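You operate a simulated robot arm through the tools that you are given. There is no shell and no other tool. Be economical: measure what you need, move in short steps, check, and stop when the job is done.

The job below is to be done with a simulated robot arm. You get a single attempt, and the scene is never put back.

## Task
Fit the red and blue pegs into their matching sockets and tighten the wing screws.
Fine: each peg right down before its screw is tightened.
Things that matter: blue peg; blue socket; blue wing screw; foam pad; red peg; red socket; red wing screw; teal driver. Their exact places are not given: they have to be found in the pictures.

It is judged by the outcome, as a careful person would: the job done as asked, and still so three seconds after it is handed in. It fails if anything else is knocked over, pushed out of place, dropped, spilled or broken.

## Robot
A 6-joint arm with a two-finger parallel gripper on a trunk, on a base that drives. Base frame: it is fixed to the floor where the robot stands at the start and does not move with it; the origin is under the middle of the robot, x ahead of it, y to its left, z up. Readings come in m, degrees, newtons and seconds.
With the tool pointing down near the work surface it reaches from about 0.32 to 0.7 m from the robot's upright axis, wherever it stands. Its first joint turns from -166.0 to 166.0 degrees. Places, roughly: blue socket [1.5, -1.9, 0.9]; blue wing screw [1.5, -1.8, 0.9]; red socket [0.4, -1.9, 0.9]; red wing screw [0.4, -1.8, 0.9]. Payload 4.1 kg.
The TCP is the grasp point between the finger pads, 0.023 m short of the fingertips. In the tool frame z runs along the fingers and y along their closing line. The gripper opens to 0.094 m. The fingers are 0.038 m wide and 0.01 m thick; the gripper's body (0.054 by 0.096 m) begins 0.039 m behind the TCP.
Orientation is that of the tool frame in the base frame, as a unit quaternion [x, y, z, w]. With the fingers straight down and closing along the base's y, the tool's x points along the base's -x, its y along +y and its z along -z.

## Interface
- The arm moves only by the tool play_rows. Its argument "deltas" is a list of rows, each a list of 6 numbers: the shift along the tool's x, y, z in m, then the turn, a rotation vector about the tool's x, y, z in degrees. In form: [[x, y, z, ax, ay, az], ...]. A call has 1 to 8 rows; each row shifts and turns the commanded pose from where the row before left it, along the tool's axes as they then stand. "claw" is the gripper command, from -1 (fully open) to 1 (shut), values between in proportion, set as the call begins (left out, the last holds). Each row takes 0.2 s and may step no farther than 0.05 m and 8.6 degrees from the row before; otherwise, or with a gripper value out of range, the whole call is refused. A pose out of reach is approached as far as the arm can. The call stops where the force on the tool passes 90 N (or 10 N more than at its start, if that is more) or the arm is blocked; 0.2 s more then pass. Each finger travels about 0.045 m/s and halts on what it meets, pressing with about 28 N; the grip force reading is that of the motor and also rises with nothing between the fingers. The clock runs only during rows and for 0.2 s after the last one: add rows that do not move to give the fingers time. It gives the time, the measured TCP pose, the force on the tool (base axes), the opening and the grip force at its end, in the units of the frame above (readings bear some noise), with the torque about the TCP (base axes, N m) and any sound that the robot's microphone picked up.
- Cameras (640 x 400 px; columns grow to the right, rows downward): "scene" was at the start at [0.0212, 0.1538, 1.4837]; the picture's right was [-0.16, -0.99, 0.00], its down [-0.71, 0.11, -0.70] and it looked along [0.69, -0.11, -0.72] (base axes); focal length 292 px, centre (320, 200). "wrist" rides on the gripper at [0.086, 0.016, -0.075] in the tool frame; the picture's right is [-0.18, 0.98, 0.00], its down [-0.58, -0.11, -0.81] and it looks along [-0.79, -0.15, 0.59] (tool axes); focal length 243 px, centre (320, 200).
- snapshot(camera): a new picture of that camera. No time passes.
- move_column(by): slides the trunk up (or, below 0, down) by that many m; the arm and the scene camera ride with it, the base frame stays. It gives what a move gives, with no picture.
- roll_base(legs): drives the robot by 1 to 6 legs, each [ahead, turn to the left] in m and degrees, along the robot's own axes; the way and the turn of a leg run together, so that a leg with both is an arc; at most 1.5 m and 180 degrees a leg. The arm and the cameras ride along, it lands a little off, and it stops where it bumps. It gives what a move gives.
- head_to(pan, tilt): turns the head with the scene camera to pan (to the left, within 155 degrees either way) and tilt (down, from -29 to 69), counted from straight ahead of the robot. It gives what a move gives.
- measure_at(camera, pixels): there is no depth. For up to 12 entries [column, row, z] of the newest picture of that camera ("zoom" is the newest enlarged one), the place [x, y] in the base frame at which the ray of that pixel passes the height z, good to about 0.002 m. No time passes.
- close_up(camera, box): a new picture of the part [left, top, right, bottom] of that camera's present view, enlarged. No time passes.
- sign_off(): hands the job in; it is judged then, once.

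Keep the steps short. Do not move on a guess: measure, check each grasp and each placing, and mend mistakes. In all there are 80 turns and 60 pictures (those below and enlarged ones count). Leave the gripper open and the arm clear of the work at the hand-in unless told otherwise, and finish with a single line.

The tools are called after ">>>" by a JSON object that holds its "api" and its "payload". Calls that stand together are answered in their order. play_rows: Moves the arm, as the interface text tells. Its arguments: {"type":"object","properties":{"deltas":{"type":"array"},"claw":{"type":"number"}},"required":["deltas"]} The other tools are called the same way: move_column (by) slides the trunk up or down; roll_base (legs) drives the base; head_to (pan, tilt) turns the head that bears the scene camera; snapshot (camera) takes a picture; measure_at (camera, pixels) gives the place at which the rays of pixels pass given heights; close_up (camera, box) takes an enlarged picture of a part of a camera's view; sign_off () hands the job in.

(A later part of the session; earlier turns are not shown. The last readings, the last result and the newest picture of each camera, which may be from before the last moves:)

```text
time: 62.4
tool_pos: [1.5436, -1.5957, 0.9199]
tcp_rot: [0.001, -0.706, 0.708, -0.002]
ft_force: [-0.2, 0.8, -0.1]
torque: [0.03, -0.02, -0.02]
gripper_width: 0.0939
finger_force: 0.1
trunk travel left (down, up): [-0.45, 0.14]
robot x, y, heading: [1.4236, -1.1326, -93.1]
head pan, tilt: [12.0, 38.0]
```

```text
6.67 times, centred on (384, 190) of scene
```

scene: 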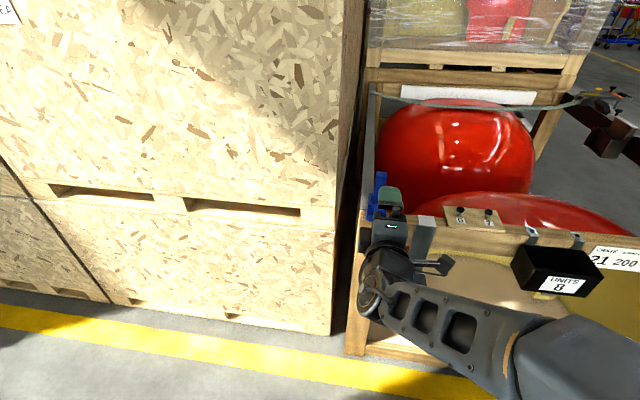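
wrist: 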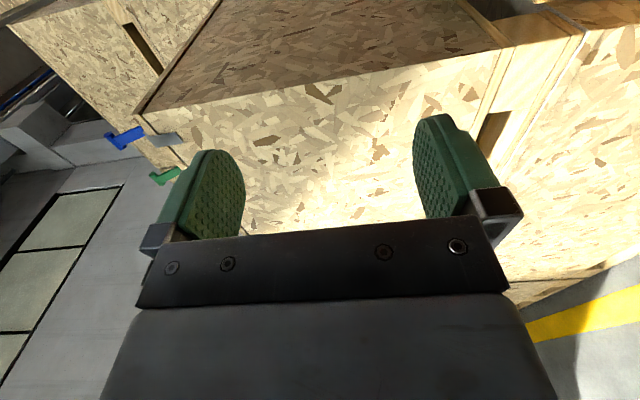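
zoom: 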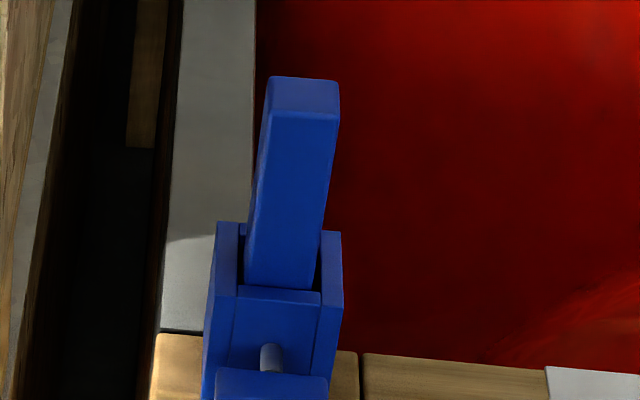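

Peg stands in the socket. Measure peg top, and zoom lower for the wing bar.

>>> {"api": "measure_at", "payload": {"camera": "zoom", "pixels": [[268, 113, 1.04], [338, 112, 1.04], [268, 113, 1.05], [338, 112, 1.06], [238, 288, 0.963], [321, 293, 0.963], [217, 370, 0.93], [328, 377, 0.93], [270, 350, 0.93], [270, 350, 0.92]]}}

>>> {"api": "close_up", "payload": {"camera": "scene", "box": [344, 190, 424, 240]}}

```text
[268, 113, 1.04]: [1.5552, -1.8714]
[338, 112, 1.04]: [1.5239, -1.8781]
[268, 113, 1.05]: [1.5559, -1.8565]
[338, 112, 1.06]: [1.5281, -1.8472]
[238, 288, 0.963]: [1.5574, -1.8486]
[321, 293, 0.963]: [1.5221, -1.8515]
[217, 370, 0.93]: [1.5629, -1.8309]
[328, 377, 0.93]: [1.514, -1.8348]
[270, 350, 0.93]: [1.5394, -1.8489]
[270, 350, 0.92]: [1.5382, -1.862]
```

```text
8.00 times, centred on (384, 215) of scene
```

zoom: 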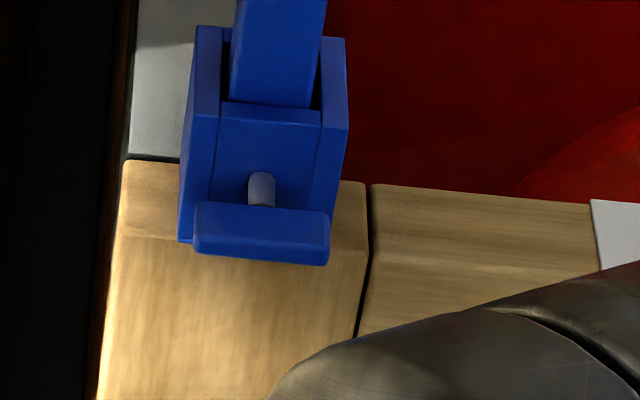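

>>> {"api": "measure_at", "payload": {"camera": "zoom", "pixels": [[180, 241, 0.9], [180, 241, 0.91], [112, 238, 0.9], [262, 205, 0.92], [196, 250, 0.92], [327, 265, 0.92], [327, 265, 0.91], [196, 204, 0.93], [328, 213, 0.93], [260, 232, 0.92], [262, 173, 0.93], [128, 160, 0.9]]}}

```text
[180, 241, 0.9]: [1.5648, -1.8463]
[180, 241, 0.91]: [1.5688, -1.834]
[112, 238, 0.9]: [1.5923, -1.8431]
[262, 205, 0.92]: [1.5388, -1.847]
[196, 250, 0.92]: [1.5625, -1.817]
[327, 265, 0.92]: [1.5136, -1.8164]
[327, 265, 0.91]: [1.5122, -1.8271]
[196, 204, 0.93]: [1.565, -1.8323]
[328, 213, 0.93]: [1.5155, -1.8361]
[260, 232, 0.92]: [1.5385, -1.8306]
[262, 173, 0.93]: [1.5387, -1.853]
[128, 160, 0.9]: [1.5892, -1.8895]
```

Seating checks out: socket bottom plate ≈0.90–0.91, peg bottom ≈0.91. Wing bar centre ≈(1.539, -1.815, 0.933). Approach it horizontally with open fingers.

>>> {"api": "play_rows", "payload": {"deltas": [[0.0046, -0.013, 0.03, 0, 0, 0], [0, 0, 0.045, 0, 0, 0], [0, 0, 0.045, 0, 0, 0], [0, 0, 0.045, 0, 0, 0], [0, 0, 0.028, 0, 0, 0], [0, 0, 0.02, 0, 0, 0]]}}

>>> {"api": "snapshot", "payload": {"camera": "wrist"}}

>>> {"api": "close_up", "payload": {"camera": "scene", "box": [344, 170, 440, 230]}}

```text
time: 63.8
tool_pos: [1.5402, -1.8075, 0.9345]
tcp_rot: [0.001, -0.707, 0.707, -0.003]
ft_force: [-0.2, 0.3, 0.1]
torque: [-0.02, -0.01, -0.01]
gripper_width: 0.0941
finger_force: 0.0
trunk travel left (down, up): [-0.45, 0.14]
robot x, y, heading: [1.4234, -1.1328, -93.0]
head pan, tilt: [12.0, 38.0]
```

```text
24 pictures are left
```

wrist: 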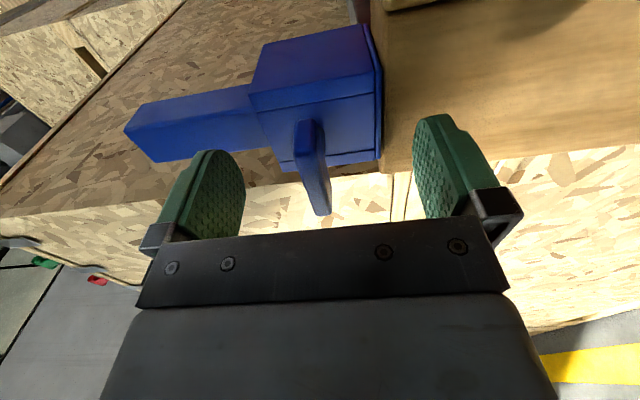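

```text
6.67 times, centred on (392, 200) of scene
```

zoom: 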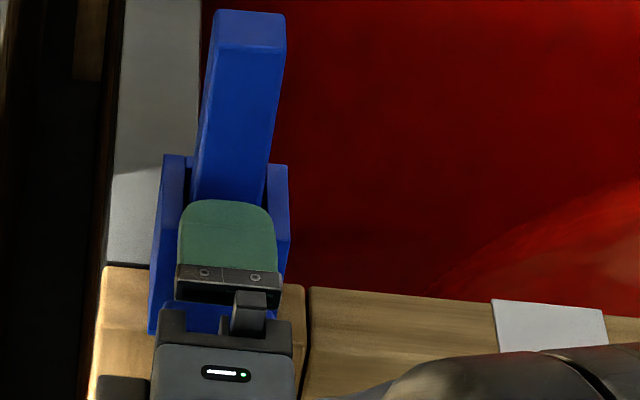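

The bar lies between the fingers, nearly centred. Close on it.

>>> {"api": "play_rows", "payload": {"deltas": [[0, 0, 0, 0, 0, 0], [0, 0, 0, 0, 0, 0], [0, 0, 0, 0, 0, 0], [0, 0, 0, 0, 0, 0], [0, 0, 0, 0, 0, 0], [0, 0, 0, 0, 0, 0]], "claw": 1}}

```text
time: 65.2
tool_pos: [1.5408, -1.8072, 0.9357]
tcp_rot: [0.0, -0.706, 0.709, -0.002]
ft_force: [0.6, -2.7, 8.6]
torque: [0.63, 0.05, -0.12]
gripper_width: 0.0101
finger_force: 44.9
trunk travel left (down, up): [-0.45, 0.14]
robot x, y, heading: [1.4231, -1.1345, -93.4]
head pan, tilt: [12.0, 38.0]
```

Gripped at 0.010 m. Turn clockwise (+az), 32° first, watching the torque.

>>> {"api": "play_rows", "payload": {"deltas": [[0, -0.0015, 0, 0, 0, 0], [0, 0, 0, 0, 0, 8], [0, 0, 0, 0, 0, 8], [0, 0, 0, 0, 0, 8], [0, 0, 0, 0, 0, 8]]}}

```text
time: 66.4
tool_pos: [1.5401, -1.8079, 0.9374]
tcp_rot: [-0.195, -0.677, 0.681, -0.197]
ft_force: [0.7, -5.0, 16.7]
torque: [0.99, 0.04, -0.93]
gripper_width: 0.0102
finger_force: 44.7
trunk travel left (down, up): [-0.45, 0.14]
robot x, y, heading: [1.4203, -1.1375, -93.1]
head pan, tilt: [12.0, 38.0]
```

Rotation follows; a 17 N upward force suggests the axis is a few mm higher. Correct upward 0.003 and go on 32°.

>>> {"api": "play_rows", "payload": {"deltas": [[-0.0016, -0.0025, 0, 0, 0, 0], [0, 0, 0, 0, 0, 8], [0, 0, 0, 0, 0, 8], [0, 0, 0, 0, 0, 8], [0, 0, 0, 0, 0, 8]]}}

```text
time: 67.6
tool_pos: [1.5398, -1.8066, 0.9391]
tcp_rot: [0.375, 0.6, -0.598, 0.377]
ft_force: [-3.9, -6.5, 2.3]
torque: [-1.52, 0.04, 0.01]
gripper_width: 0.0098
finger_force: 45.4
trunk travel left (down, up): [-0.45, 0.14]
robot x, y, heading: [1.421, -1.1328, -93.2]
head pan, tilt: [12.0, 38.0]
```

Forces small now. Continue 64°.

>>> {"api": "play_rows", "payload": {"deltas": [[0, 0, 0, 0, 0, 8], [0, 0, 0, 0, 0, 8], [0, 0, 0, 0, 0, 8], [0, 0, 0, 0, 0, 8], [0, 0, 0, 0, 0, 8], [0, 0, 0, 0, 0, 8], [0, 0, 0, 0, 0, 8], [0, 0, 0, 0, 0, 8]]}}

```text
time: 68.8
tool_pos: [1.5382, -1.8151, 0.9423]
tcp_rot: [0.553, 0.461, -0.483, 0.499]
ft_force: [-26.7, 22.2, 8.9]
torque: [0.06, 1.45, 0.74]
gripper_width: 0.0144
finger_force: 44.1
out of reach, approached as far as the arm can: row 4, 5
trunk travel left (down, up): [-0.45, 0.14]
robot x, y, heading: [1.4199, -1.1309, -94.2]
head pan, tilt: [12.0, 38.0]
stopped in row 5: the force on the tool passed its limit (the readings are from after the stop); the commanded pose is now the measured one
```

Stopped around 88–90° with out-of-reach and 1.45 Nm resisting torque. Open and look.

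>>> {"api": "play_rows", "payload": {"deltas": [[0, 0, 0, 0, 0, 0], [0, 0, 0, 0, 0, 0], [0, 0, 0, 0, 0, 0], [0, 0, 0, 0, 0, 0]], "claw": -1}}

>>> {"api": "snapshot", "payload": {"camera": "wrist"}}

>>> {"api": "snapshot", "payload": {"camera": "scene"}}

```text
time: 69.8
tool_pos: [1.5447, -1.8172, 0.9397]
tcp_rot: [0.552, 0.464, -0.479, 0.5]
ft_force: [0.2, -0.1, -0.3]
torque: [-0.02, 0.02, -0.01]
gripper_width: 0.094
finger_force: 0.0
trunk travel left (down, up): [-0.45, 0.14]
robot x, y, heading: [1.4233, -1.1331, -94.0]
head pan, tilt: [12.0, 38.0]
```

```text
22 pictures are left
```

wrist: 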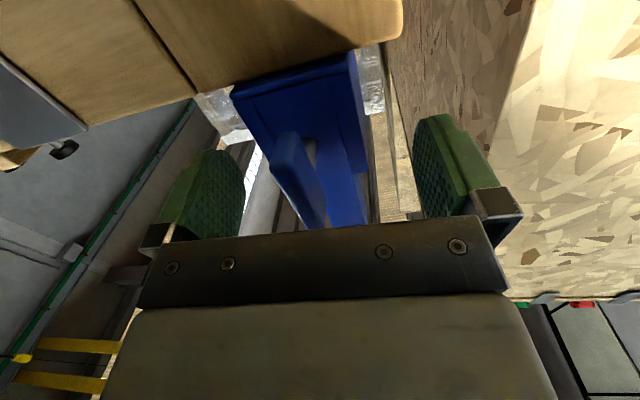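

```text
21 pictures are left
```

scene: 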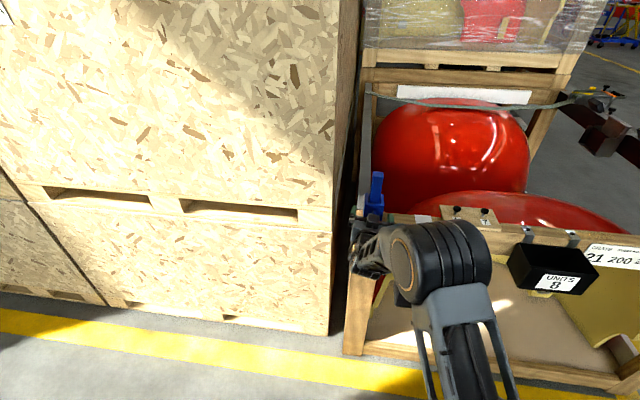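

The wing turned to about vertical; the arm was at its reach limit. Retract, straighten the tool, and bring the base 0.1 m closer so I can tell a tight screw from a reach limit.

>>> {"api": "play_rows", "payload": {"deltas": [[0, 0, -0.04, 0, 0, 0], [0, 0, -0.04, 0, 0, 0], [0, 0, -0.04, 0, 0, 0], [0, 0, -0.04, -3.8, -2.1, -6.2]]}}

>>> {"api": "roll_base", "payload": {"legs": [[0.1, 0]]}}

>>> {"api": "close_up", "payload": {"camera": "scene", "box": [330, 170, 426, 230]}}

```text
time: 70.8
tool_pos: [1.5749, -1.6643, 0.9633]
tcp_rot: [0.5, 0.5, -0.5, 0.5]
ft_force: [0.2, 0.6, 0.4]
torque: [-0.01, 0.0, -0.01]
gripper_width: 0.0939
finger_force: 0.0
out of reach, approached as far as the arm can: row 1, 2, 3
trunk travel left (down, up): [-0.45, 0.14]
robot x, y, heading: [1.4223, -1.1332, -94.0]
head pan, tilt: [12.0, 38.0]
```

```text
time: 72.0
tool_pos: [1.566, -1.7674, 0.963]
tcp_rot: [-0.5, -0.5, 0.501, -0.499]
ft_force: [0.1, -0.5, 0.3]
torque: [0.0, -0.02, 0.0]
gripper_width: 0.094
finger_force: 0.1
trunk travel left (down, up): [-0.45, 0.14]
robot x, y, heading: [1.4131, -1.235, -93.9]
head pan, tilt: [12.0, 38.0]
```

```text
6.67 times, centred on (378, 200) of scene
```

zoom: 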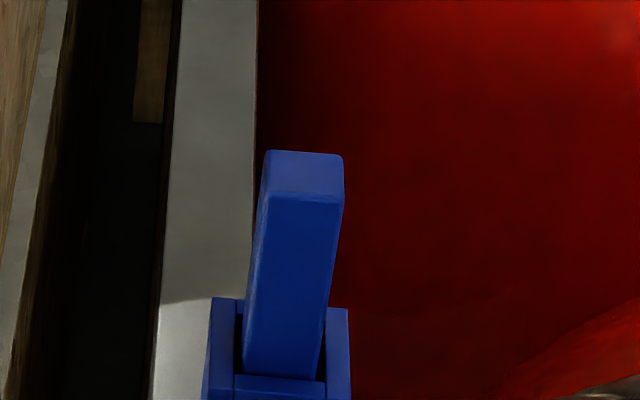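

Peg remains seated. Positive roll seems joint-limited, so test rolling the other way toward -180° (bar is symmetric) while retracted, re-centring on x=1.539.

>>> {"api": "play_rows", "payload": {"deltas": [[0, -0.027, -0.04, 0, 0, 0], [0, 0, 0, 0, 0, -8.5], [0, 0, 0, 0, 0, -8.5], [0, 0, 0, 0, 0, -8.5], [0, 0, 0, 0, 0, -8.5], [0, 0, 0, 0, 0, -8.5], [0, 0, 0, 0, 0, -8.5], [0, 0, 0, 0, 0, -8.5]]}}

>>> {"api": "play_rows", "payload": {"deltas": [[0, 0, 0, 0, 0, -8.5], [0, 0, 0, 0, 0, -8.5], [0, 0, 0, 0, 0, -8.5], [0, 0, 0, 0, 0, -8.5], [0, 0, 0, 0, 0, -8.5], [0, 0, 0, 0, 0, -8.5], [0, 0, 0, 0, 0, -8.5], [0, 0, 0, 0, 0, -8.5]]}}

>>> {"api": "play_rows", "payload": {"deltas": [[0, 0, 0, 0, 0, -8.5], [0, 0, 0, 0, 0, -8.5], [0, 0, 0, 0, 0, -8.5], [0, 0, 0, 0, 0, -8.5], [0, 0, 0, 0, 0, -8.5], [0, 0, 0, 0, 0, -8.5], [0, 0, 0, 0, 0, -1.5]]}}

```text
time: 73.8
tool_pos: [1.543, -1.7298, 0.9664]
tcp_rot: [0.186, 0.682, -0.682, 0.185]
ft_force: [0.2, 0.5, -0.3]
torque: [0.01, -0.03, 0.03]
gripper_width: 0.0939
finger_force: 0.0
out of reach, approached as far as the arm can: row 1
trunk travel left (down, up): [-0.45, 0.14]
robot x, y, heading: [1.4133, -1.232, -94.0]
head pan, tilt: [12.0, 38.0]
```

```text
time: 75.6
tool_pos: [1.5433, -1.7294, 0.9667]
tcp_rot: [-0.228, 0.67, -0.669, -0.229]
ft_force: [0.2, 0.1, -0.9]
torque: [-0.04, 0.0, 0.0]
gripper_width: 0.0942
finger_force: 0.1
trunk travel left (down, up): [-0.45, 0.14]
robot x, y, heading: [1.4133, -1.2335, -94.1]
head pan, tilt: [12.0, 38.0]
```

```text
time: 77.2
tool_pos: [1.5428, -1.7285, 0.9657]
tcp_rot: [0.5, -0.5, 0.5, 0.5]
ft_force: [-0.3, 0.2, -0.4]
torque: [-0.01, 0.02, -0.01]
gripper_width: 0.0942
finger_force: 0.0
trunk travel left (down, up): [-0.45, 0.14]
robot x, y, heading: [1.4132, -1.2341, -94.2]
head pan, tilt: [12.0, 38.0]
```

Reached -180° without limits, so a 180° stroke is available, camera now above. Look at the wing from here.

>>> {"api": "snapshot", "payload": {"camera": "wrist"}}

```text
19 pictures are left
```

wrist: 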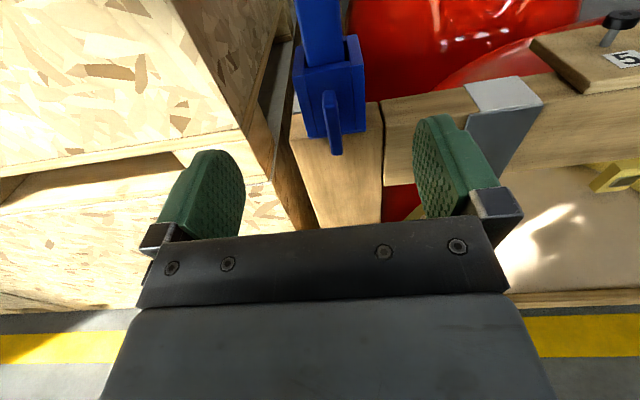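

The wing is upright. Lower to z≈0.938, centre, advance 0.08 and close on it.

>>> {"api": "play_rows", "payload": {"deltas": [[-0.028, 0.0035, 0, 0, 0, 0], [0, 0, 0.03, 0, 0, 0], [0, 0, 0.03, 0, 0, 0], [0, 0, 0.02, 0, 0, 0]]}}

>>> {"api": "play_rows", "payload": {"deltas": [[0, 0, 0, 0, 0, 0], [0, 0, 0, 0, 0, 0], [0, 0, 0, 0, 0, 0], [0, 0, 0, 0, 0, 0], [0, 0, 0, 0, 0, 0], [0, 0, 0, 0, 0, 0]], "claw": 1}}

>>> {"api": "play_rows", "payload": {"deltas": [[0, 0, 0, 0, 0, 5], [0, 0, 0, 0, 0, 5], [0, 0, 0, 0, 0, 5]]}}

```text
time: 78.2
tool_pos: [1.5395, -1.8088, 0.9384]
tcp_rot: [0.499, -0.501, 0.499, 0.502]
ft_force: [1.0, 0.4, 0.3]
torque: [0.01, 0.01, 0.02]
gripper_width: 0.0939
finger_force: 0.1
trunk travel left (down, up): [-0.45, 0.14]
robot x, y, heading: [1.416, -1.2383, -94.1]
head pan, tilt: [12.0, 38.0]
```

```text
time: 79.6
tool_pos: [1.5381, -1.8092, 0.94]
tcp_rot: [-0.498, 0.502, -0.499, -0.5]
ft_force: [-11.3, 0.0, 0.1]
torque: [-0.14, 0.14, 0.55]
gripper_width: 0.01
finger_force: 44.9
trunk travel left (down, up): [-0.45, 0.14]
robot x, y, heading: [1.4108, -1.2339, -93.8]
head pan, tilt: [12.0, 38.0]
```

```text
time: 80.4
tool_pos: [1.5376, -1.81, 0.9406]
tcp_rot: [0.429, -0.561, 0.561, 0.432]
ft_force: [-18.8, -1.7, 10.1]
torque: [0.71, 2.05, 0.19]
gripper_width: 0.0189
finger_force: 45.1
trunk travel left (down, up): [-0.45, 0.14]
robot x, y, heading: [1.414, -1.2344, -94.1]
head pan, tilt: [12.0, 38.0]
```

The wing resists at 2.05 Nm and the fingers began riding over it – the screw is tight (~90° turned, free before). Open here without turning back, retract and look.

>>> {"api": "play_rows", "payload": {"deltas": [[0, 0, 0, 0, 0, 0], [0, 0, 0, 0, 0, 0], [0, 0, 0, 0, 0, 0], [0, 0, 0, 0, 0, 0]], "claw": -1}}

>>> {"api": "play_rows", "payload": {"deltas": [[0, 0, -0.04, 0, 0, 0], [0, 0, -0.04, 0, 0, -7.5], [0, 0, -0.04, 0, 0, -7.5], [0.03, 0, 0, 0, 0, 0]]}}

>>> {"api": "snapshot", "payload": {"camera": "wrist"}}

```text
time: 81.4
tool_pos: [1.5412, -1.809, 0.939]
tcp_rot: [0.431, -0.561, 0.561, 0.431]
ft_force: [-0.7, -0.4, 0.2]
torque: [-0.04, 0.02, 0.01]
gripper_width: 0.0939
finger_force: 0.1
trunk travel left (down, up): [-0.45, 0.14]
robot x, y, heading: [1.4091, -1.2335, -94.0]
head pan, tilt: [12.0, 38.0]
```

```text
time: 82.4
tool_pos: [1.5396, -1.6872, 0.9693]
tcp_rot: [0.5, -0.5, 0.499, 0.5]
ft_force: [0.4, 0.3, 0.1]
torque: [-0.06, 0.02, -0.02]
gripper_width: 0.0939
finger_force: 0.1
trunk travel left (down, up): [-0.45, 0.14]
robot x, y, heading: [1.4127, -1.234, -94.0]
head pan, tilt: [12.0, 38.0]
```

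```text
18 pictures are left
```

wrist: 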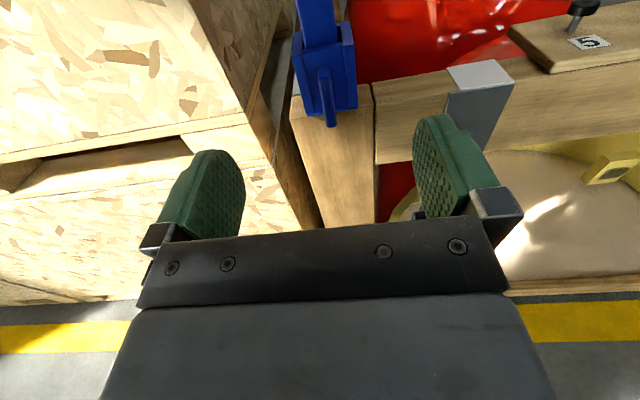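

Blue is done: peg seated, wing upright and tight. Now back off, then roll the tool back +180° and raise.

>>> {"api": "roll_base", "payload": {"legs": [[-0.45, 0]]}}

>>> {"api": "play_rows", "payload": {"deltas": [[0.045, 0, 0, 0, 0, 8.5], [0, 0, 0, 0, 0, 8.5], [0, 0, 0, 0, 0, 8.5], [0, 0, 0, 0, 0, 8.5], [0, 0, 0, 0, 0, 8.5], [0, 0, 0, 0, 0, 8.5], [0, 0, 0, 0, 0, 8.5], [0, 0, 0, 0, 0, 8.5]]}}

>>> {"api": "play_rows", "payload": {"deltas": [[0, 0, 0, 0, 0, 8.5], [0, 0, 0, 0, 0, 8.5], [0, 0, 0, 0, 0, 8.5], [0, 0, 0, 0, 0, 8.5], [0, 0, 0, 0, 0, 8.5], [0, 0, 0, 0, 0, 8.5], [0, 0, 0, 0, 0, 8.5], [0, 0, 0, 0, 0, 8.5]]}}

>>> {"api": "play_rows", "payload": {"deltas": [[0, 0, 0, 0, 0, 8.5], [0, 0, 0, 0, 0, 8.5], [0, 0, 0, 0, 0, 8.5], [0, 0, 0, 0, 0, 8.5], [0, 0, 0, 0, 0, 8], [-0.045, 0, 0, 0, 0, 0], [-0.045, 0, 0, 0, 0, 0], [-0.045, 0, 0, 0, 0, 0]]}}

```text
time: 85.1
tool_pos: [1.5729, -1.2302, 0.97]
tcp_rot: [0.501, -0.499, 0.502, 0.498]
ft_force: [0.2, -0.3, 0.3]
torque: [-0.01, -0.01, 0.0]
gripper_width: 0.0936
finger_force: 0.1
trunk travel left (down, up): [-0.45, 0.14]
robot x, y, heading: [1.4431, -0.7758, -93.7]
head pan, tilt: [12.0, 38.0]
```

```text
time: 86.9
tool_pos: [1.5763, -1.2333, 1.0135]
tcp_rot: [0.136, -0.694, 0.695, 0.131]
ft_force: [-0.3, -0.3, 1.5]
torque: [-0.01, 0.01, -0.01]
gripper_width: 0.094
finger_force: 0.1
out of reach, approached as far as the arm can: row 1
trunk travel left (down, up): [-0.45, 0.14]
robot x, y, heading: [1.4472, -0.7761, -93.4]
head pan, tilt: [12.0, 38.0]
```

```text
time: 88.7
tool_pos: [1.5759, -1.2333, 1.0141]
tcp_rot: [0.275, 0.651, -0.65, 0.279]
ft_force: [-0.6, 0.7, 0.3]
torque: [-0.02, -0.01, 0.03]
gripper_width: 0.0939
finger_force: 0.1
trunk travel left (down, up): [-0.45, 0.14]
robot x, y, heading: [1.446, -0.7786, -93.4]
head pan, tilt: [12.0, 38.0]
```

```text
time: 90.5
tool_pos: [1.5812, -1.2339, 1.1498]
tcp_rot: [0.49, 0.51, -0.507, 0.492]
ft_force: [-0.5, 0.5, -1.1]
torque: [0.01, 0.01, -0.01]
gripper_width: 0.094
finger_force: 0.1
trunk travel left (down, up): [-0.45, 0.14]
robot x, y, heading: [1.4411, -0.7744, -93.3]
head pan, tilt: [12.0, 38.0]
```

Now pitch the tool back down (+90°), and drive to the table's side, facing +y next to the red peg.

>>> {"api": "play_rows", "payload": {"deltas": [[0, 0, 0, 0, 8.5, 0], [0, 0, 0, 0, 8.5, 0], [0, 0, 0, 0, 8.5, 0], [0, 0, 0, 0, 8.5, 0], [0, 0, 0, 0, 8.5, 0], [0, 0, 0, 0, 8.5, 0]]}}

>>> {"api": "play_rows", "payload": {"deltas": [[0, 0, 0, 0, 8.5, 0], [0, 0, 0, 0, 8.5, 0], [0, 0, 0, 0, 8.5, 0], [0, 0, 0, 0, 8.5, 0], [0, 0, 0, 0, 5, 0]]}}

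>>> {"api": "roll_base", "payload": {"legs": [[0, -87], [0.96, 0], [0, -90]]}}

>>> {"api": "head_to", "payload": {"pan": 0, "tilt": 40}}

>>> {"api": "snapshot", "payload": {"camera": "scene"}}

```text
time: 91.9
tool_pos: [1.5805, -1.2335, 1.149]
tcp_rot: [0.66, 0.673, -0.246, 0.225]
ft_force: [0.3, -0.2, 0.3]
torque: [0.03, 0.0, -0.05]
gripper_width: 0.0939
finger_force: 0.1
trunk travel left (down, up): [-0.45, 0.14]
robot x, y, heading: [1.4451, -0.7746, -93.2]
head pan, tilt: [12.0, 38.0]
```

```text
time: 93.1
tool_pos: [1.5802, -1.2334, 1.1491]
tcp_rot: [0.704, 0.71, -0.01, -0.014]
ft_force: [0.1, -0.4, 0.0]
torque: [0.01, 0.02, 0.0]
gripper_width: 0.0941
finger_force: 0.1
trunk travel left (down, up): [-0.45, 0.14]
robot x, y, heading: [1.4392, -0.778, -93.6]
head pan, tilt: [12.0, 38.0]
```

```text
time: 105.7
tool_pos: [0.3356, -0.3309, 1.1501]
tcp_rot: [0.724, -0.69, 0.012, -0.012]
ft_force: [-0.4, -0.4, 0.7]
torque: [-0.01, 0.0, 0.0]
gripper_width: 0.0942
finger_force: 0.0
trunk travel left (down, up): [-0.45, 0.14]
robot x, y, heading: [0.4925, -0.7758, 88.8]
head pan, tilt: [12.0, 38.0]
```

```text
time: 106.4
tool_pos: [0.3349, -0.33, 1.1481]
tcp_rot: [0.724, -0.69, 0.012, -0.012]
ft_force: [-0.1, 0.8, 0.4]
torque: [-0.01, -0.01, 0.01]
gripper_width: 0.0938
finger_force: 0.2
trunk travel left (down, up): [-0.45, 0.14]
robot x, y, heading: [0.4945, -0.7777, 88.6]
head pan, tilt: [0.0, 40.0]
```

```text
17 pictures are left
```

scene: 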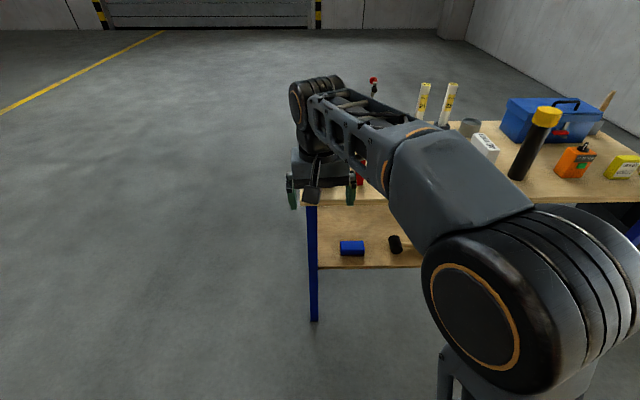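

Straighten the tool, shift to x≈0.481 and drive 0.34 ahead toward the red peg.

>>> {"api": "play_rows", "payload": {"deltas": [[0, 0, 0, -1.95, 0, 2.75], [0, -0.048, 0, 0, 0, 0], [0, -0.048, 0, 0, 0, 0], [0, -0.048, 0, 0, 0, 0]]}}

>>> {"api": "roll_base", "payload": {"legs": [[0.33, 0]]}}

>>> {"api": "snapshot", "payload": {"camera": "wrist"}}

```text
time: 107.4
tool_pos: [0.479, -0.331, 1.1509]
tcp_rot: [-0.706, 0.708, 0.001, 0.0]
ft_force: [-0.8, 0.7, 0.4]
torque: [0.01, -0.03, -0.01]
gripper_width: 0.0938
finger_force: 0.0
trunk travel left (down, up): [-0.45, 0.14]
robot x, y, heading: [0.4898, -0.7796, 88.7]
head pan, tilt: [0.0, 40.0]
```

```text
time: 109.6
tool_pos: [0.483, 0.005, 1.1494]
tcp_rot: [0.708, -0.706, 0.0, 0.0]
ft_force: [0.1, -0.3, -0.5]
torque: [0.01, -0.01, -0.01]
gripper_width: 0.094
finger_force: 0.1
trunk travel left (down, up): [-0.45, 0.14]
robot x, y, heading: [0.4948, -0.4453, 89.0]
head pan, tilt: [0.0, 40.0]
```

```text
16 pictures are left
```

wrist: 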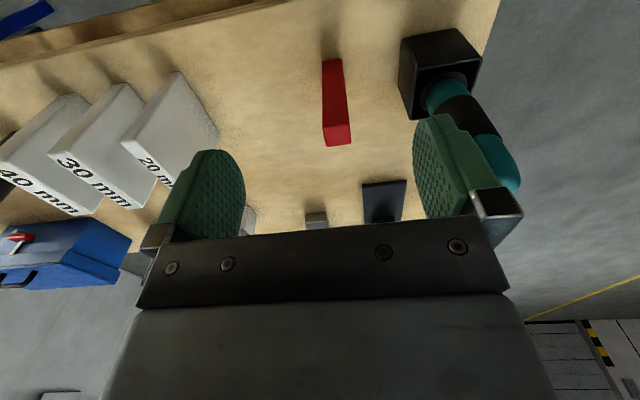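

The red peg stands at (336,100). Measure.

>>> {"api": "measure_at", "payload": {"camera": "wrist", "pixels": [[326, 146, 1.004], [351, 142, 1.004], [323, 127, 1.004], [349, 123, 1.004], [323, 62, 0.86], [342, 59, 0.86], [515, 190, 1.06]]}}

```text
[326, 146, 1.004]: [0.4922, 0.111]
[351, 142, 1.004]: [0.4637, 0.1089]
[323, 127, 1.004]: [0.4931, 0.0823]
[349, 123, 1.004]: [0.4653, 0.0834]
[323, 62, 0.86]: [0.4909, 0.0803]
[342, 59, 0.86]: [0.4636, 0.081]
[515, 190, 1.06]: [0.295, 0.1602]
```

Red centre (0.4785, 0.096), unmoved. Move over it, descend to TCP z≈0.968 and close.

>>> {"api": "play_rows", "payload": {"deltas": [[-0.0455, 0.0045, 0, 0, 0, 0], [-0.0455, 0, 0, 0, 0, 0], [0, 0, 0.045, 0, 0, 0], [0, 0, 0.045, 0, 0, 0], [0, 0, 0.045, 0, 0, 0], [0, 0, 0.045, 0, 0, 0]]}}

>>> {"api": "play_rows", "payload": {"deltas": [[0, 0, 0, 0, 0, 0], [0, 0, 0, 0, 0, 0], [0, 0, 0, 0, 0, 0], [0, 0, 0, 0, 0, 0], [0, 0, 0, 0, 0, 0], [0, 0, 0, 0, 0, 0]], "claw": 1}}

```text
time: 111.0
tool_pos: [0.4759, 0.0932, 0.973]
tcp_rot: [0.708, -0.706, -0.001, 0.0]
ft_force: [0.1, -0.3, -0.4]
torque: [0.01, 0.0, -0.02]
gripper_width: 0.0942
finger_force: 0.1
trunk travel left (down, up): [-0.45, 0.14]
robot x, y, heading: [0.4978, -0.4436, 88.9]
head pan, tilt: [0.0, 40.0]
```

```text
time: 112.4
tool_pos: [0.4754, 0.094, 0.9714]
tcp_rot: [0.708, -0.706, 0.0, 0.0]
ft_force: [0.1, -0.8, -1.9]
torque: [-0.04, 0.0, -0.01]
gripper_width: 0.0298
finger_force: 28.2
trunk travel left (down, up): [-0.45, 0.14]
robot x, y, heading: [0.4955, -0.4411, 89.1]
head pan, tilt: [0.0, 40.0]
```

Gripped at 0.030 m. Lift, back off, turn round to face the crate at the red side.

>>> {"api": "play_rows", "payload": {"deltas": [[0, 0, -0.03, 0, 0, 0], [0, 0, -0.045, 0, 0, 0], [0, 0, -0.045, 0, 0, 0], [0, 0, -0.045, 0, 0, 0], [0, 0, -0.045, 0, 0, 0], [0, 0, -0.03, 0, 0, 0]]}}

>>> {"api": "roll_base", "payload": {"legs": [[-0.36, 0], [0, 178], [0.25, 0]]}}

>>> {"api": "head_to", "payload": {"pan": 0, "tilt": 36}}

>>> {"api": "snapshot", "payload": {"camera": "scene"}}

```text
time: 113.8
tool_pos: [0.4793, 0.097, 1.2105]
tcp_rot: [0.707, -0.707, 0.0, 0.0]
ft_force: [0.1, 1.2, -2.9]
torque: [0.04, -0.03, 0.02]
gripper_width: 0.0297
finger_force: 28.2
trunk travel left (down, up): [-0.45, 0.14]
robot x, y, heading: [0.4964, -0.4523, 89.0]
head pan, tilt: [0.0, 40.0]
```

```text
time: 124.8
tool_pos: [0.4835, -1.5967, 1.2089]
tcp_rot: [0.716, 0.699, 0.001, 0.0]
ft_force: [-0.2, -0.2, -3.5]
torque: [0.0, 0.02, -0.02]
gripper_width: 0.0299
finger_force: 27.9
trunk travel left (down, up): [-0.45, 0.14]
robot x, y, heading: [0.4821, -1.054, -92.6]
head pan, tilt: [0.0, 40.0]
```

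```text
time: 125.5
tool_pos: [0.4829, -1.5961, 1.2086]
tcp_rot: [0.715, 0.699, 0.0, 0.0]
ft_force: [-0.3, -0.3, -2.1]
torque: [0.0, 0.0, 0.0]
gripper_width: 0.0299
finger_force: 27.9
trunk travel left (down, up): [-0.45, 0.14]
robot x, y, heading: [0.477, -1.0535, -92.6]
head pan, tilt: [0.0, 36.0]
```

```text
15 pictures are left
```

scene: 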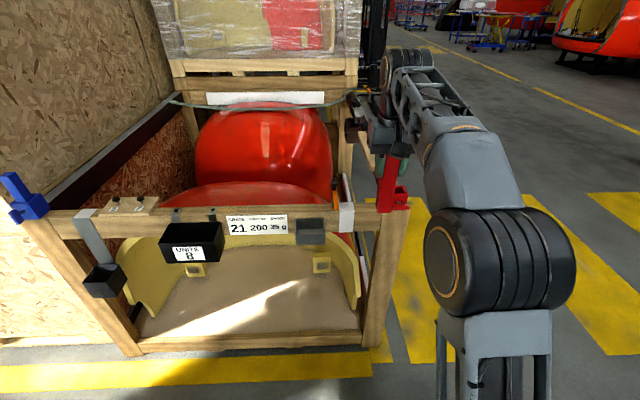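

Red socket at (400,198) just behind the held peg. Zoom and measure using the same height (0.963).

>>> {"api": "close_up", "payload": {"camera": "scene", "box": [360, 165, 440, 215]}}

```text
8.00 times, centred on (400, 190) of scene
```

zoom: 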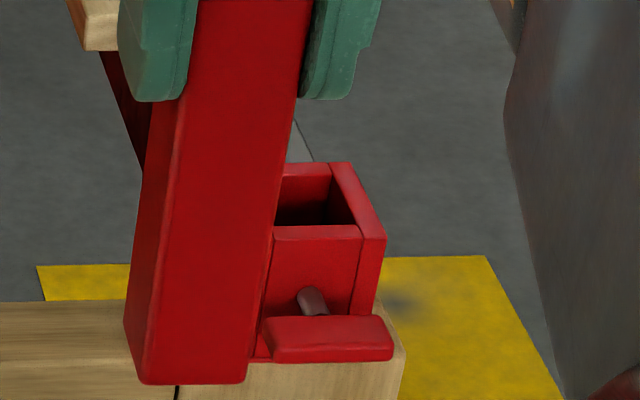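

>>> {"api": "measure_at", "payload": {"camera": "zoom", "pixels": [[357, 225, 0.963], [355, 238, 0.963], [386, 238, 0.963], [332, 163, 0.963], [275, 227, 0.963], [312, 300, 0.933], [268, 345, 0.93], [393, 345, 0.93], [357, 225, 0.953]]}}

```text
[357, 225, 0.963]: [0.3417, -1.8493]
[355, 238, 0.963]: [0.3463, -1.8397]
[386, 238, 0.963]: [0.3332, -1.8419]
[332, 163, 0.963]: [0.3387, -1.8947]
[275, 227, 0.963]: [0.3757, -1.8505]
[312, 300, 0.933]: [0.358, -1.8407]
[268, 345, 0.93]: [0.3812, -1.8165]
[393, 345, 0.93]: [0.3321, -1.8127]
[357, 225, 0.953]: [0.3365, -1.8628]
```

Red opening centre ≈(0.359, -1.867), same heights as blue. Drive 0.27 ahead, square up.

>>> {"api": "roll_base", "payload": {"legs": [[0.27, 0]]}}

```text
time: 127.4
tool_pos: [0.474, -1.864, 1.2086]
tcp_rot: [0.714, 0.7, 0.0, 0.0]
ft_force: [0.6, -0.7, -2.9]
torque: [-0.02, 0.02, 0.01]
gripper_width: 0.0297
finger_force: 27.7
trunk travel left (down, up): [-0.45, 0.14]
robot x, y, heading: [0.4713, -1.3228, -92.2]
head pan, tilt: [0.0, 36.0]
```

>>> {"api": "play_rows", "payload": {"deltas": [[0, 0, 0, 0, 0, -1.1], [-0.001, -0.039, 0, 0, 0, 0], [0, -0.038, 0, 0, 0, 0], [0, -0.038, 0, 0, 0, 0], [0, 0, 0.04, 0, 0, 0], [0, 0, 0.04, 0, 0, 0], [0, 0, 0.03, 0, 0, 0], [0, 0, 0, 0, 0, 0]]}}

>>> {"api": "head_to", "payload": {"pan": -10, "tilt": 45}}

>>> {"api": "snapshot", "payload": {"camera": "wrist"}}

>>> {"api": "snapshot", "payload": {"camera": "scene"}}

```text
time: 129.2
tool_pos: [0.3585, -1.8636, 1.0998]
tcp_rot: [0.708, 0.706, 0.0, 0.0]
ft_force: [-0.2, 0.3, -2.5]
torque: [-0.03, -0.05, 0.0]
gripper_width: 0.03
finger_force: 28.0
trunk travel left (down, up): [-0.45, 0.14]
robot x, y, heading: [0.468, -1.318, -92.5]
head pan, tilt: [0.0, 36.0]
```

```text
time: 129.9
tool_pos: [0.3592, -1.8648, 1.1004]
tcp_rot: [0.707, 0.707, 0.0, 0.0]
ft_force: [0.1, 0.1, -2.1]
torque: [0.0, 0.02, -0.03]
gripper_width: 0.0299
finger_force: 27.9
trunk travel left (down, up): [-0.45, 0.14]
robot x, y, heading: [0.4671, -1.3234, -92.6]
head pan, tilt: [-10.0, 45.0]
```

```text
13 pictures are left
```

wrist: 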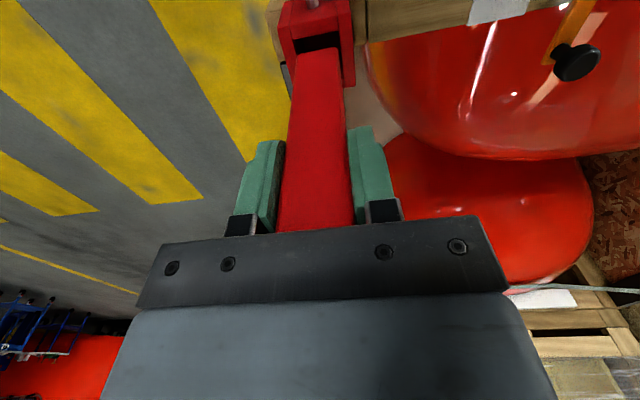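

```text
12 pictures are left
```

scene: 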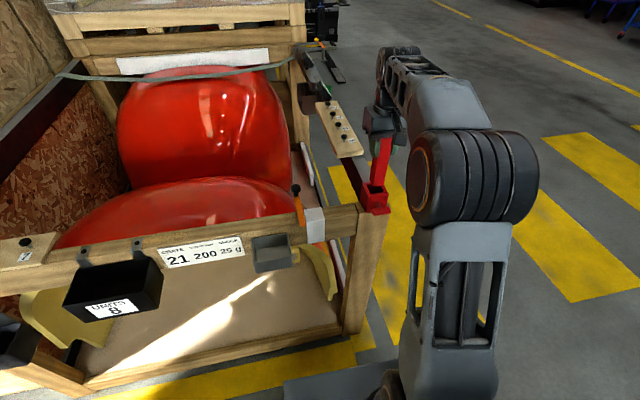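

Close views of peg bottom against the opening.

>>> {"api": "close_up", "payload": {"camera": "scene", "box": [345, 170, 409, 220]}}

>>> {"api": "close_up", "payload": {"camera": "wrist", "box": [270, 0, 366, 60]}}

```text
8.00 times, centred on (377, 195) of scene
```

zoom: 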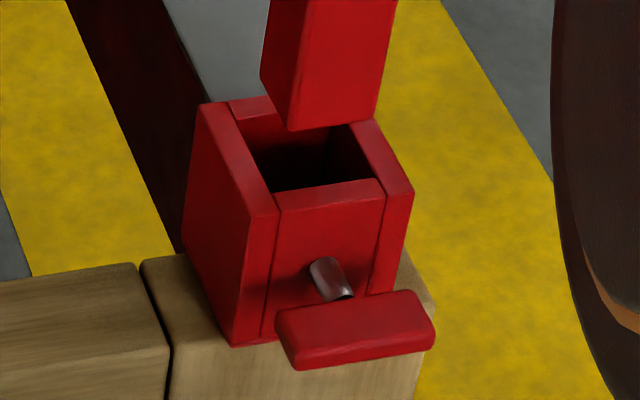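

```text
6.67 times, centred on (318, 30) of wrist
```

zoom: 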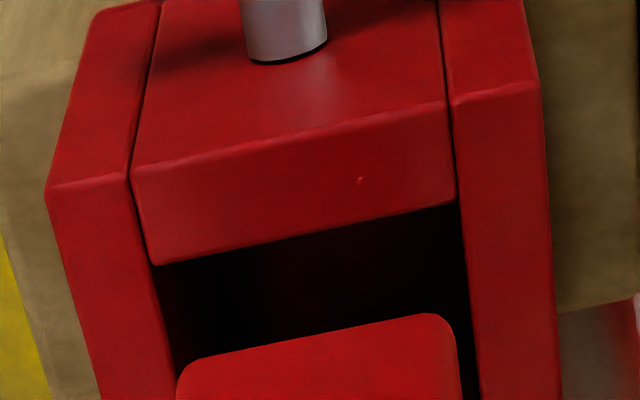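

>>> {"api": "measure_at", "payload": {"camera": "zoom", "pixels": [[155, 265, 0.963], [457, 203, 0.963], [180, 370, 0.989], [452, 318, 0.989]]}}

>>> {"api": "measure_at", "payload": {"camera": "scene", "pixels": [[371.4, 194.4, 0.963], [384.25, 192.5, 0.963], [373, 186.4, 0.989], [384.25, 184.1, 0.989]]}}

```text
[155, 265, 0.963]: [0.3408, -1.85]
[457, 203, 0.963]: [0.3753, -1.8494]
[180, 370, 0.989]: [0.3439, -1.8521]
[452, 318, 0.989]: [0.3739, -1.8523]
```

```text
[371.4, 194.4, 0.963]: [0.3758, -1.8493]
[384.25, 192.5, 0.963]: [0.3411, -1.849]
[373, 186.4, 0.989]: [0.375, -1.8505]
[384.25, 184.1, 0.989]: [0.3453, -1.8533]
```

Alignment is within 1 mm. Shift x by -0.001 and insert, gently near the bottom.

>>> {"api": "play_rows", "payload": {"deltas": [[0, -0.001, 0, 0, 0, 0], [0, 0, 0.015, 0, 0, 0], [0, 0, 0.015, 0, 0, 0], [0, 0, 0.015, 0, 0, 0], [0, 0, 0.015, 0, 0, 0]]}}

>>> {"api": "play_rows", "payload": {"deltas": [[0, 0, 0.006, 0, 0, 0], [0, 0, 0.006, 0, 0, 0], [0, 0, 0.005, 0, 0, 0], [0, 0, 0, 0, 0, 0]]}}

```text
time: 131.0
tool_pos: [0.356, -1.8703, 1.0641]
tcp_rot: [0.708, 0.706, -0.01, 0.006]
ft_force: [-0.8, 1.1, -3.7]
torque: [0.06, -0.01, -0.02]
gripper_width: 0.0303
finger_force: 28.4
trunk travel left (down, up): [-0.45, 0.14]
robot x, y, heading: [0.4678, -1.3232, -92.2]
head pan, tilt: [-10.0, 45.0]
stopped in row 5: the force on the tool passed its limit (the readings are from after the stop); the commanded pose is now the measured one
```

```text
time: 132.0
tool_pos: [0.357, -1.8673, 1.0515]
tcp_rot: [0.708, 0.706, -0.013, 0.009]
ft_force: [0.4, 0.4, -2.3]
torque: [0.01, 0.01, 0.01]
gripper_width: 0.0301
finger_force: 28.2
trunk travel left (down, up): [-0.45, 0.14]
robot x, y, heading: [0.4696, -1.3201, -92.2]
head pan, tilt: [-10.0, 45.0]
```

A force stop occurred with a slight tilt; now free again at TCP 1.0515. Look before continuing.

>>> {"api": "close_up", "payload": {"camera": "scene", "box": [345, 150, 425, 220]}}

```text
5.71 times, centred on (385, 185) of scene
```

zoom: 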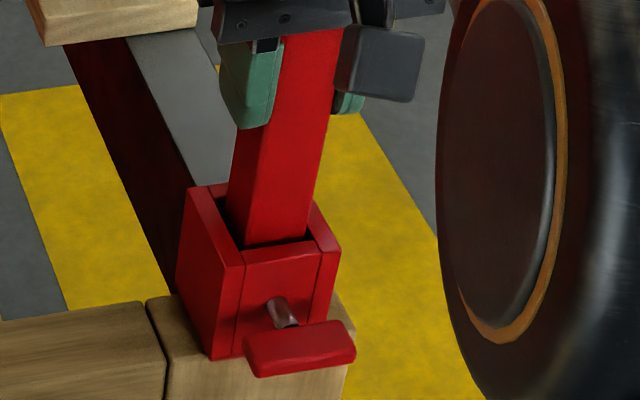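

The peg is inside the opening. Straighten the 1.8° tilt and continue down in small steps.

>>> {"api": "play_rows", "payload": {"deltas": [[0.0005, 0.0005, 0, -0.3, 1.8, 0], [0, 0, 0.006, 0, 0, 0], [0, 0, 0.006, 0, 0, 0], [0, 0, 0.006, 0, 0, 0], [0, 0, 0, 0, 0, 0]]}}

```text
time: 133.2
tool_pos: [0.3575, -1.8669, 1.0321]
tcp_rot: [0.707, 0.707, 0.0, 0.0]
ft_force: [0.0, 0.3, -2.9]
torque: [0.0, 0.0, -0.01]
gripper_width: 0.03
finger_force: 28.1
trunk travel left (down, up): [-0.45, 0.14]
robot x, y, heading: [0.4657, -1.3197, -92.3]
head pan, tilt: [-10.0, 45.0]
```

>>> {"api": "play_rows", "payload": {"deltas": [[0, 0, 0.006, 0, 0, 0], [0, 0, 0.006, 0, 0, 0], [0, 0, 0.005, 0, 0, 0], [0, 0, 0.004, 0, 0, 0], [0, 0, 0, 0, 0, 0]]}}

```text
time: 134.4
tool_pos: [0.3583, -1.8664, 1.0158]
tcp_rot: [0.707, 0.707, -0.003, 0.001]
ft_force: [-0.9, 0.2, 16.3]
torque: [-0.27, -0.06, -0.01]
gripper_width: 0.0299
finger_force: 27.9
trunk travel left (down, up): [-0.45, 0.14]
robot x, y, heading: [0.4698, -1.3214, -92.3]
head pan, tilt: [-10.0, 45.0]
```

Contact at TCP 1.016, like blue's final 1.015. Press further, then open and check the force.

>>> {"api": "play_rows", "payload": {"deltas": [[0, 0, 0.003, 0, 0, 0], [0, 0, 0.003, 0, 0, 0], [0, 0, 0, 0, 0, 0]]}}

>>> {"api": "play_rows", "payload": {"deltas": [[0, 0, 0, 0, 0, 0], [0, 0, 0, 0, 0, 0], [0, 0, 0, 0, 0, 0], [0, 0, 0, 0, 0, 0]], "claw": -1}}

```text
time: 135.2
tool_pos: [0.3575, -1.8663, 1.0135]
tcp_rot: [0.708, 0.707, -0.006, 0.004]
ft_force: [-2.2, 2.1, 57.7]
torque: [0.5, -0.31, -0.03]
gripper_width: 0.0299
finger_force: 28.6
trunk travel left (down, up): [-0.45, 0.14]
robot x, y, heading: [0.4682, -1.3229, -92.3]
head pan, tilt: [-10.0, 45.0]
```

```text
time: 136.2
tool_pos: [0.3582, -1.8658, 1.0148]
tcp_rot: [0.707, 0.707, -0.006, 0.005]
ft_force: [-1.4, 1.1, 56.6]
torque: [0.44, -0.15, 0.02]
gripper_width: 0.0943
finger_force: 0.0
trunk travel left (down, up): [-0.45, 0.14]
robot x, y, heading: [0.4647, -1.3219, -92.2]
head pan, tilt: [-10.0, 45.0]
```

Identical seating to blue (1.0148, body pressing 57 N). Retract up and back, base back 0.09.

>>> {"api": "play_rows", "payload": {"deltas": [[0, 0, -0.03, 0, 0, 0], [0, 0, -0.045, 0, 0, 0], [0, 0, -0.045, 0, 0, 0], [0.045, 0, 0, 0, 0, 0], [0.045, 0, 0, 0, 0, 0]]}}

>>> {"api": "roll_base", "payload": {"legs": [[-0.09, 0]]}}

>>> {"api": "play_rows", "payload": {"deltas": [[0, 0, 0, 0, -8.5, 0], [0, 0, 0, 0, -8.5, 0], [0, 0, 0, 0, -8.5, 0], [0, 0, 0, 0, -8.5, 0], [0, 0, 0, 0, -8.5, 0], [0, 0, 0, 0, -8.5, 0]]}}

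>>> {"api": "play_rows", "payload": {"deltas": [[0, 0, 0, 0, -8.5, 0], [0, 0, 0, 0, -8.5, 0], [0, 0, 0, 0, -8.5, 0], [0, 0, 0, 0, -8.5, 0], [0, 0, 0, 0, -5, 0]]}}

```text
time: 137.4
tool_pos: [0.3575, -1.7753, 1.1275]
tcp_rot: [0.708, 0.706, 0.0, -0.001]
ft_force: [-0.4, 0.5, -0.6]
torque: [-0.01, -0.03, 0.0]
gripper_width: 0.0939
finger_force: 0.1
trunk travel left (down, up): [-0.45, 0.14]
robot x, y, heading: [0.469, -1.3236, -92.3]
head pan, tilt: [-10.0, 45.0]
```

```text
time: 138.5
tool_pos: [0.3633, -1.6858, 1.1262]
tcp_rot: [0.708, 0.706, 0.0, 0.0]
ft_force: [-0.3, 0.1, 0.3]
torque: [0.0, 0.01, 0.04]
gripper_width: 0.0941
finger_force: 0.0
trunk travel left (down, up): [-0.45, 0.14]
robot x, y, heading: [0.4744, -1.229, -92.5]
head pan, tilt: [-10.0, 45.0]
```

```text
time: 139.9
tool_pos: [0.3631, -1.6851, 1.1272]
tcp_rot: [0.639, 0.637, -0.306, 0.304]
ft_force: [0.9, -0.3, 1.0]
torque: [0.04, 0.01, 0.0]
gripper_width: 0.0944
finger_force: 0.1
trunk travel left (down, up): [-0.45, 0.14]
robot x, y, heading: [0.4754, -1.2302, -92.3]
head pan, tilt: [-10.0, 45.0]
```

```text
time: 141.1
tool_pos: [0.3614, -1.6863, 1.1266]
tcp_rot: [-0.5, -0.5, 0.501, -0.5]
ft_force: [0.5, 0.4, 0.4]
torque: [0.03, 0.0, -0.01]
gripper_width: 0.0938
finger_force: 0.1
trunk travel left (down, up): [-0.45, 0.14]
robot x, y, heading: [0.4743, -1.2273, -92.5]
head pan, tilt: [-10.0, 45.0]
```

Roll -90°, then lower to the wing's height (0.938) while 0.12 m in front.

>>> {"api": "play_rows", "payload": {"deltas": [[0, 0, 0, 0, 0, -8.5], [0, 0, 0, 0, 0, -8.5], [0, 0, 0, 0, 0, -8.5], [0, 0, 0, 0, 0, -8.5], [0, 0, 0, 0, 0, -8.5], [0, 0, 0, 0, 0, -8.5], [0, 0, 0, 0, 0, -8.5], [0, 0, 0, 0, 0, -8.5]]}}

>>> {"api": "play_rows", "payload": {"deltas": [[0, 0, 0, 0, 0, -8], [0, 0, 0, 0, 0, -8], [0, 0, 0, 0, 0, -6], [0, 0.047, 0, 0, 0, 0], [0, 0.047, 0, 0, 0, 0], [0, 0.047, 0, 0, 0, 0], [0, 0.047, 0, 0, 0, 0]]}}

>>> {"api": "close_up", "payload": {"camera": "scene", "box": [320, 130, 448, 210]}}

```text
time: 142.9
tool_pos: [0.322, -1.614, 1.2616]
tcp_rot: [0.146, 0.704, -0.68, 0.144]
ft_force: [-0.9, -0.4, -0.3]
torque: [-0.03, 0.01, 0.01]
gripper_width: 0.0942
finger_force: 0.0
out of reach, approached as far as the arm can: row 3, 4, 5, 6, 7, 8
trunk travel left (down, up): [-0.45, 0.14]
robot x, y, heading: [0.476, -1.2274, -92.3]
head pan, tilt: [-10.0, 45.0]
```

```text
time: 143.6
tool_pos: [0.3144, -1.6114, 1.2874]
tcp_rot: [0.065, 0.744, -0.663, 0.048]
ft_force: [0.1, -0.3, -0.1]
torque: [0.02, -0.01, -0.02]
gripper_width: 0.0941
finger_force: 0.0
out of reach, approached as far as the arm can: row 1, 2, 3
trunk travel left (down, up): [-0.45, 0.14]
robot x, y, heading: [0.4775, -1.2313, -92.0]
head pan, tilt: [-10.0, 45.0]
stopped in row 3: the arm was blocked; the commanded pose is now the measured one
```

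```text
5.00 times, centred on (384, 170) of scene
```

zoom: 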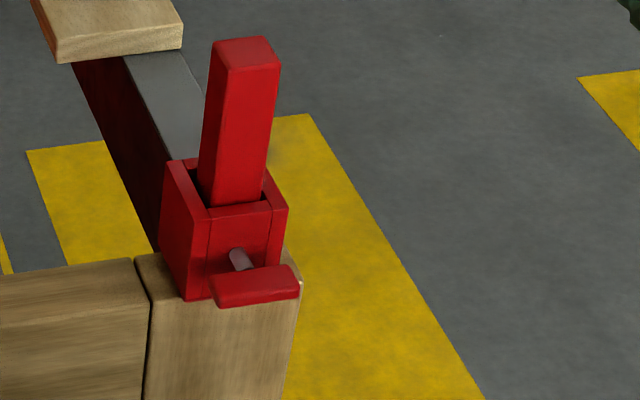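

The peg sits right. The roll ran into an arm limit because the target is right of the robot; for blue it was 0.12 m to the left. Back the base off and bring the arm to the left and lower relative to the robot.

>>> {"api": "roll_base", "payload": {"legs": [[-0.3, 0]]}}

>>> {"api": "play_rows", "payload": {"deltas": [[-0.04, 0.02, 0, 0, 0, 0], [-0.04, 0.02, 0, 0, 0, 0], [-0.04, 0.02, 0, 0, 0, 0], [-0.04, 0.02, 0, 0, 0, 0], [-0.04, 0.02, 0, 0, 0, 0], [-0.04, 0.02, 0, 0, 0, 0]]}}

```text
time: 145.7
tool_pos: [0.3258, -1.3121, 1.2882]
tcp_rot: [0.065, 0.744, -0.664, 0.048]
ft_force: [0.2, 1.0, 0.6]
torque: [0.0, 0.02, 0.0]
gripper_width: 0.0941
finger_force: 0.1
trunk travel left (down, up): [-0.45, 0.14]
robot x, y, heading: [0.4883, -0.9304, -92.2]
head pan, tilt: [-10.0, 45.0]
```

```text
time: 146.5
tool_pos: [0.3506, -1.3093, 1.2049]
tcp_rot: [0.192, 0.763, -0.616, -0.04]
ft_force: [-0.2, -0.5, -0.5]
torque: [0.02, -0.01, -0.02]
gripper_width: 0.0941
finger_force: 0.1
trunk travel left (down, up): [-0.45, 0.14]
robot x, y, heading: [0.4858, -0.9315, -92.5]
head pan, tilt: [-10.0, 45.0]
stopped in row 4: the arm was blocked; the commanded pose is now the measured one
```

Still blocked; roll back the other way (+az) toward the known good attitude.

>>> {"api": "play_rows", "payload": {"deltas": [[0, 0, 0, 0, 0, 8.5], [0, 0, 0, 0, 0, 8.5], [0, 0, 0, 0, 0, 8.5], [0, 0, 0, 0, 0, 8.5], [0, 0, 0, 0, 0, 8.5], [0, 0, 0, 0, 0, 8.5]]}}

```text
time: 147.9
tool_pos: [0.3496, -1.3076, 1.2067]
tcp_rot: [0.503, 0.604, -0.573, 0.231]
ft_force: [-0.2, 0.3, 0.3]
torque: [-0.02, 0.02, -0.01]
gripper_width: 0.094
finger_force: 0.0
trunk travel left (down, up): [-0.45, 0.14]
robot x, y, heading: [0.484, -0.9318, -92.5]
head pan, tilt: [-10.0, 45.0]
```

Moves freely. Straighten to horizontal (az=0), then shift left to 0.12 m left of the robot axis, lower and extend.

>>> {"api": "play_rows", "payload": {"deltas": [[0, 0, 0, -2.8, -3.52, 5.15], [0, 0, 0, -2.8, -3.52, 5.15], [0, 0, 0, -2.8, -3.52, 5.15], [0, 0, 0, -2.8, -3.52, 5.15], [0, 0, 0, -2.8, -3.52, 5.15]]}}

>>> {"api": "play_rows", "payload": {"deltas": [[0.015, 0.04, 0.015, 0, 0, 0], [0.015, 0.04, 0.015, 0, 0, 0], [0.015, 0.04, 0.015, 0, 0, 0], [0.015, 0.04, 0.015, 0, 0, 0], [0.015, 0.04, 0.015, 0, 0, 0], [0, 0.04, 0.015, 0, 0, 0]]}}

```text
time: 149.3
tool_pos: [0.3908, -1.3192, 1.2149]
tcp_rot: [0.46, 0.53, -0.477, 0.53]
ft_force: [-0.4, -0.5, 0.6]
torque: [-0.02, 0.0, -0.01]
gripper_width: 0.0944
finger_force: 0.1
trunk travel left (down, up): [-0.45, 0.14]
robot x, y, heading: [0.4857, -0.9316, -92.2]
head pan, tilt: [-10.0, 45.0]
stopped in row 5: the arm was blocked; the commanded pose is now the measured one
```

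```text
time: 150.7
tool_pos: [0.5002, -1.3636, 1.1877]
tcp_rot: [0.461, 0.53, -0.477, 0.529]
ft_force: [0.0, -0.3, 0.8]
torque: [-0.02, -0.04, 0.0]
gripper_width: 0.0939
finger_force: 0.0
out of reach, approached as far as the arm can: row 1, 2, 3, 4, 5, 6
trunk travel left (down, up): [-0.45, 0.14]
robot x, y, heading: [0.486, -0.9337, -92.2]
head pan, tilt: [-10.0, 45.0]
```

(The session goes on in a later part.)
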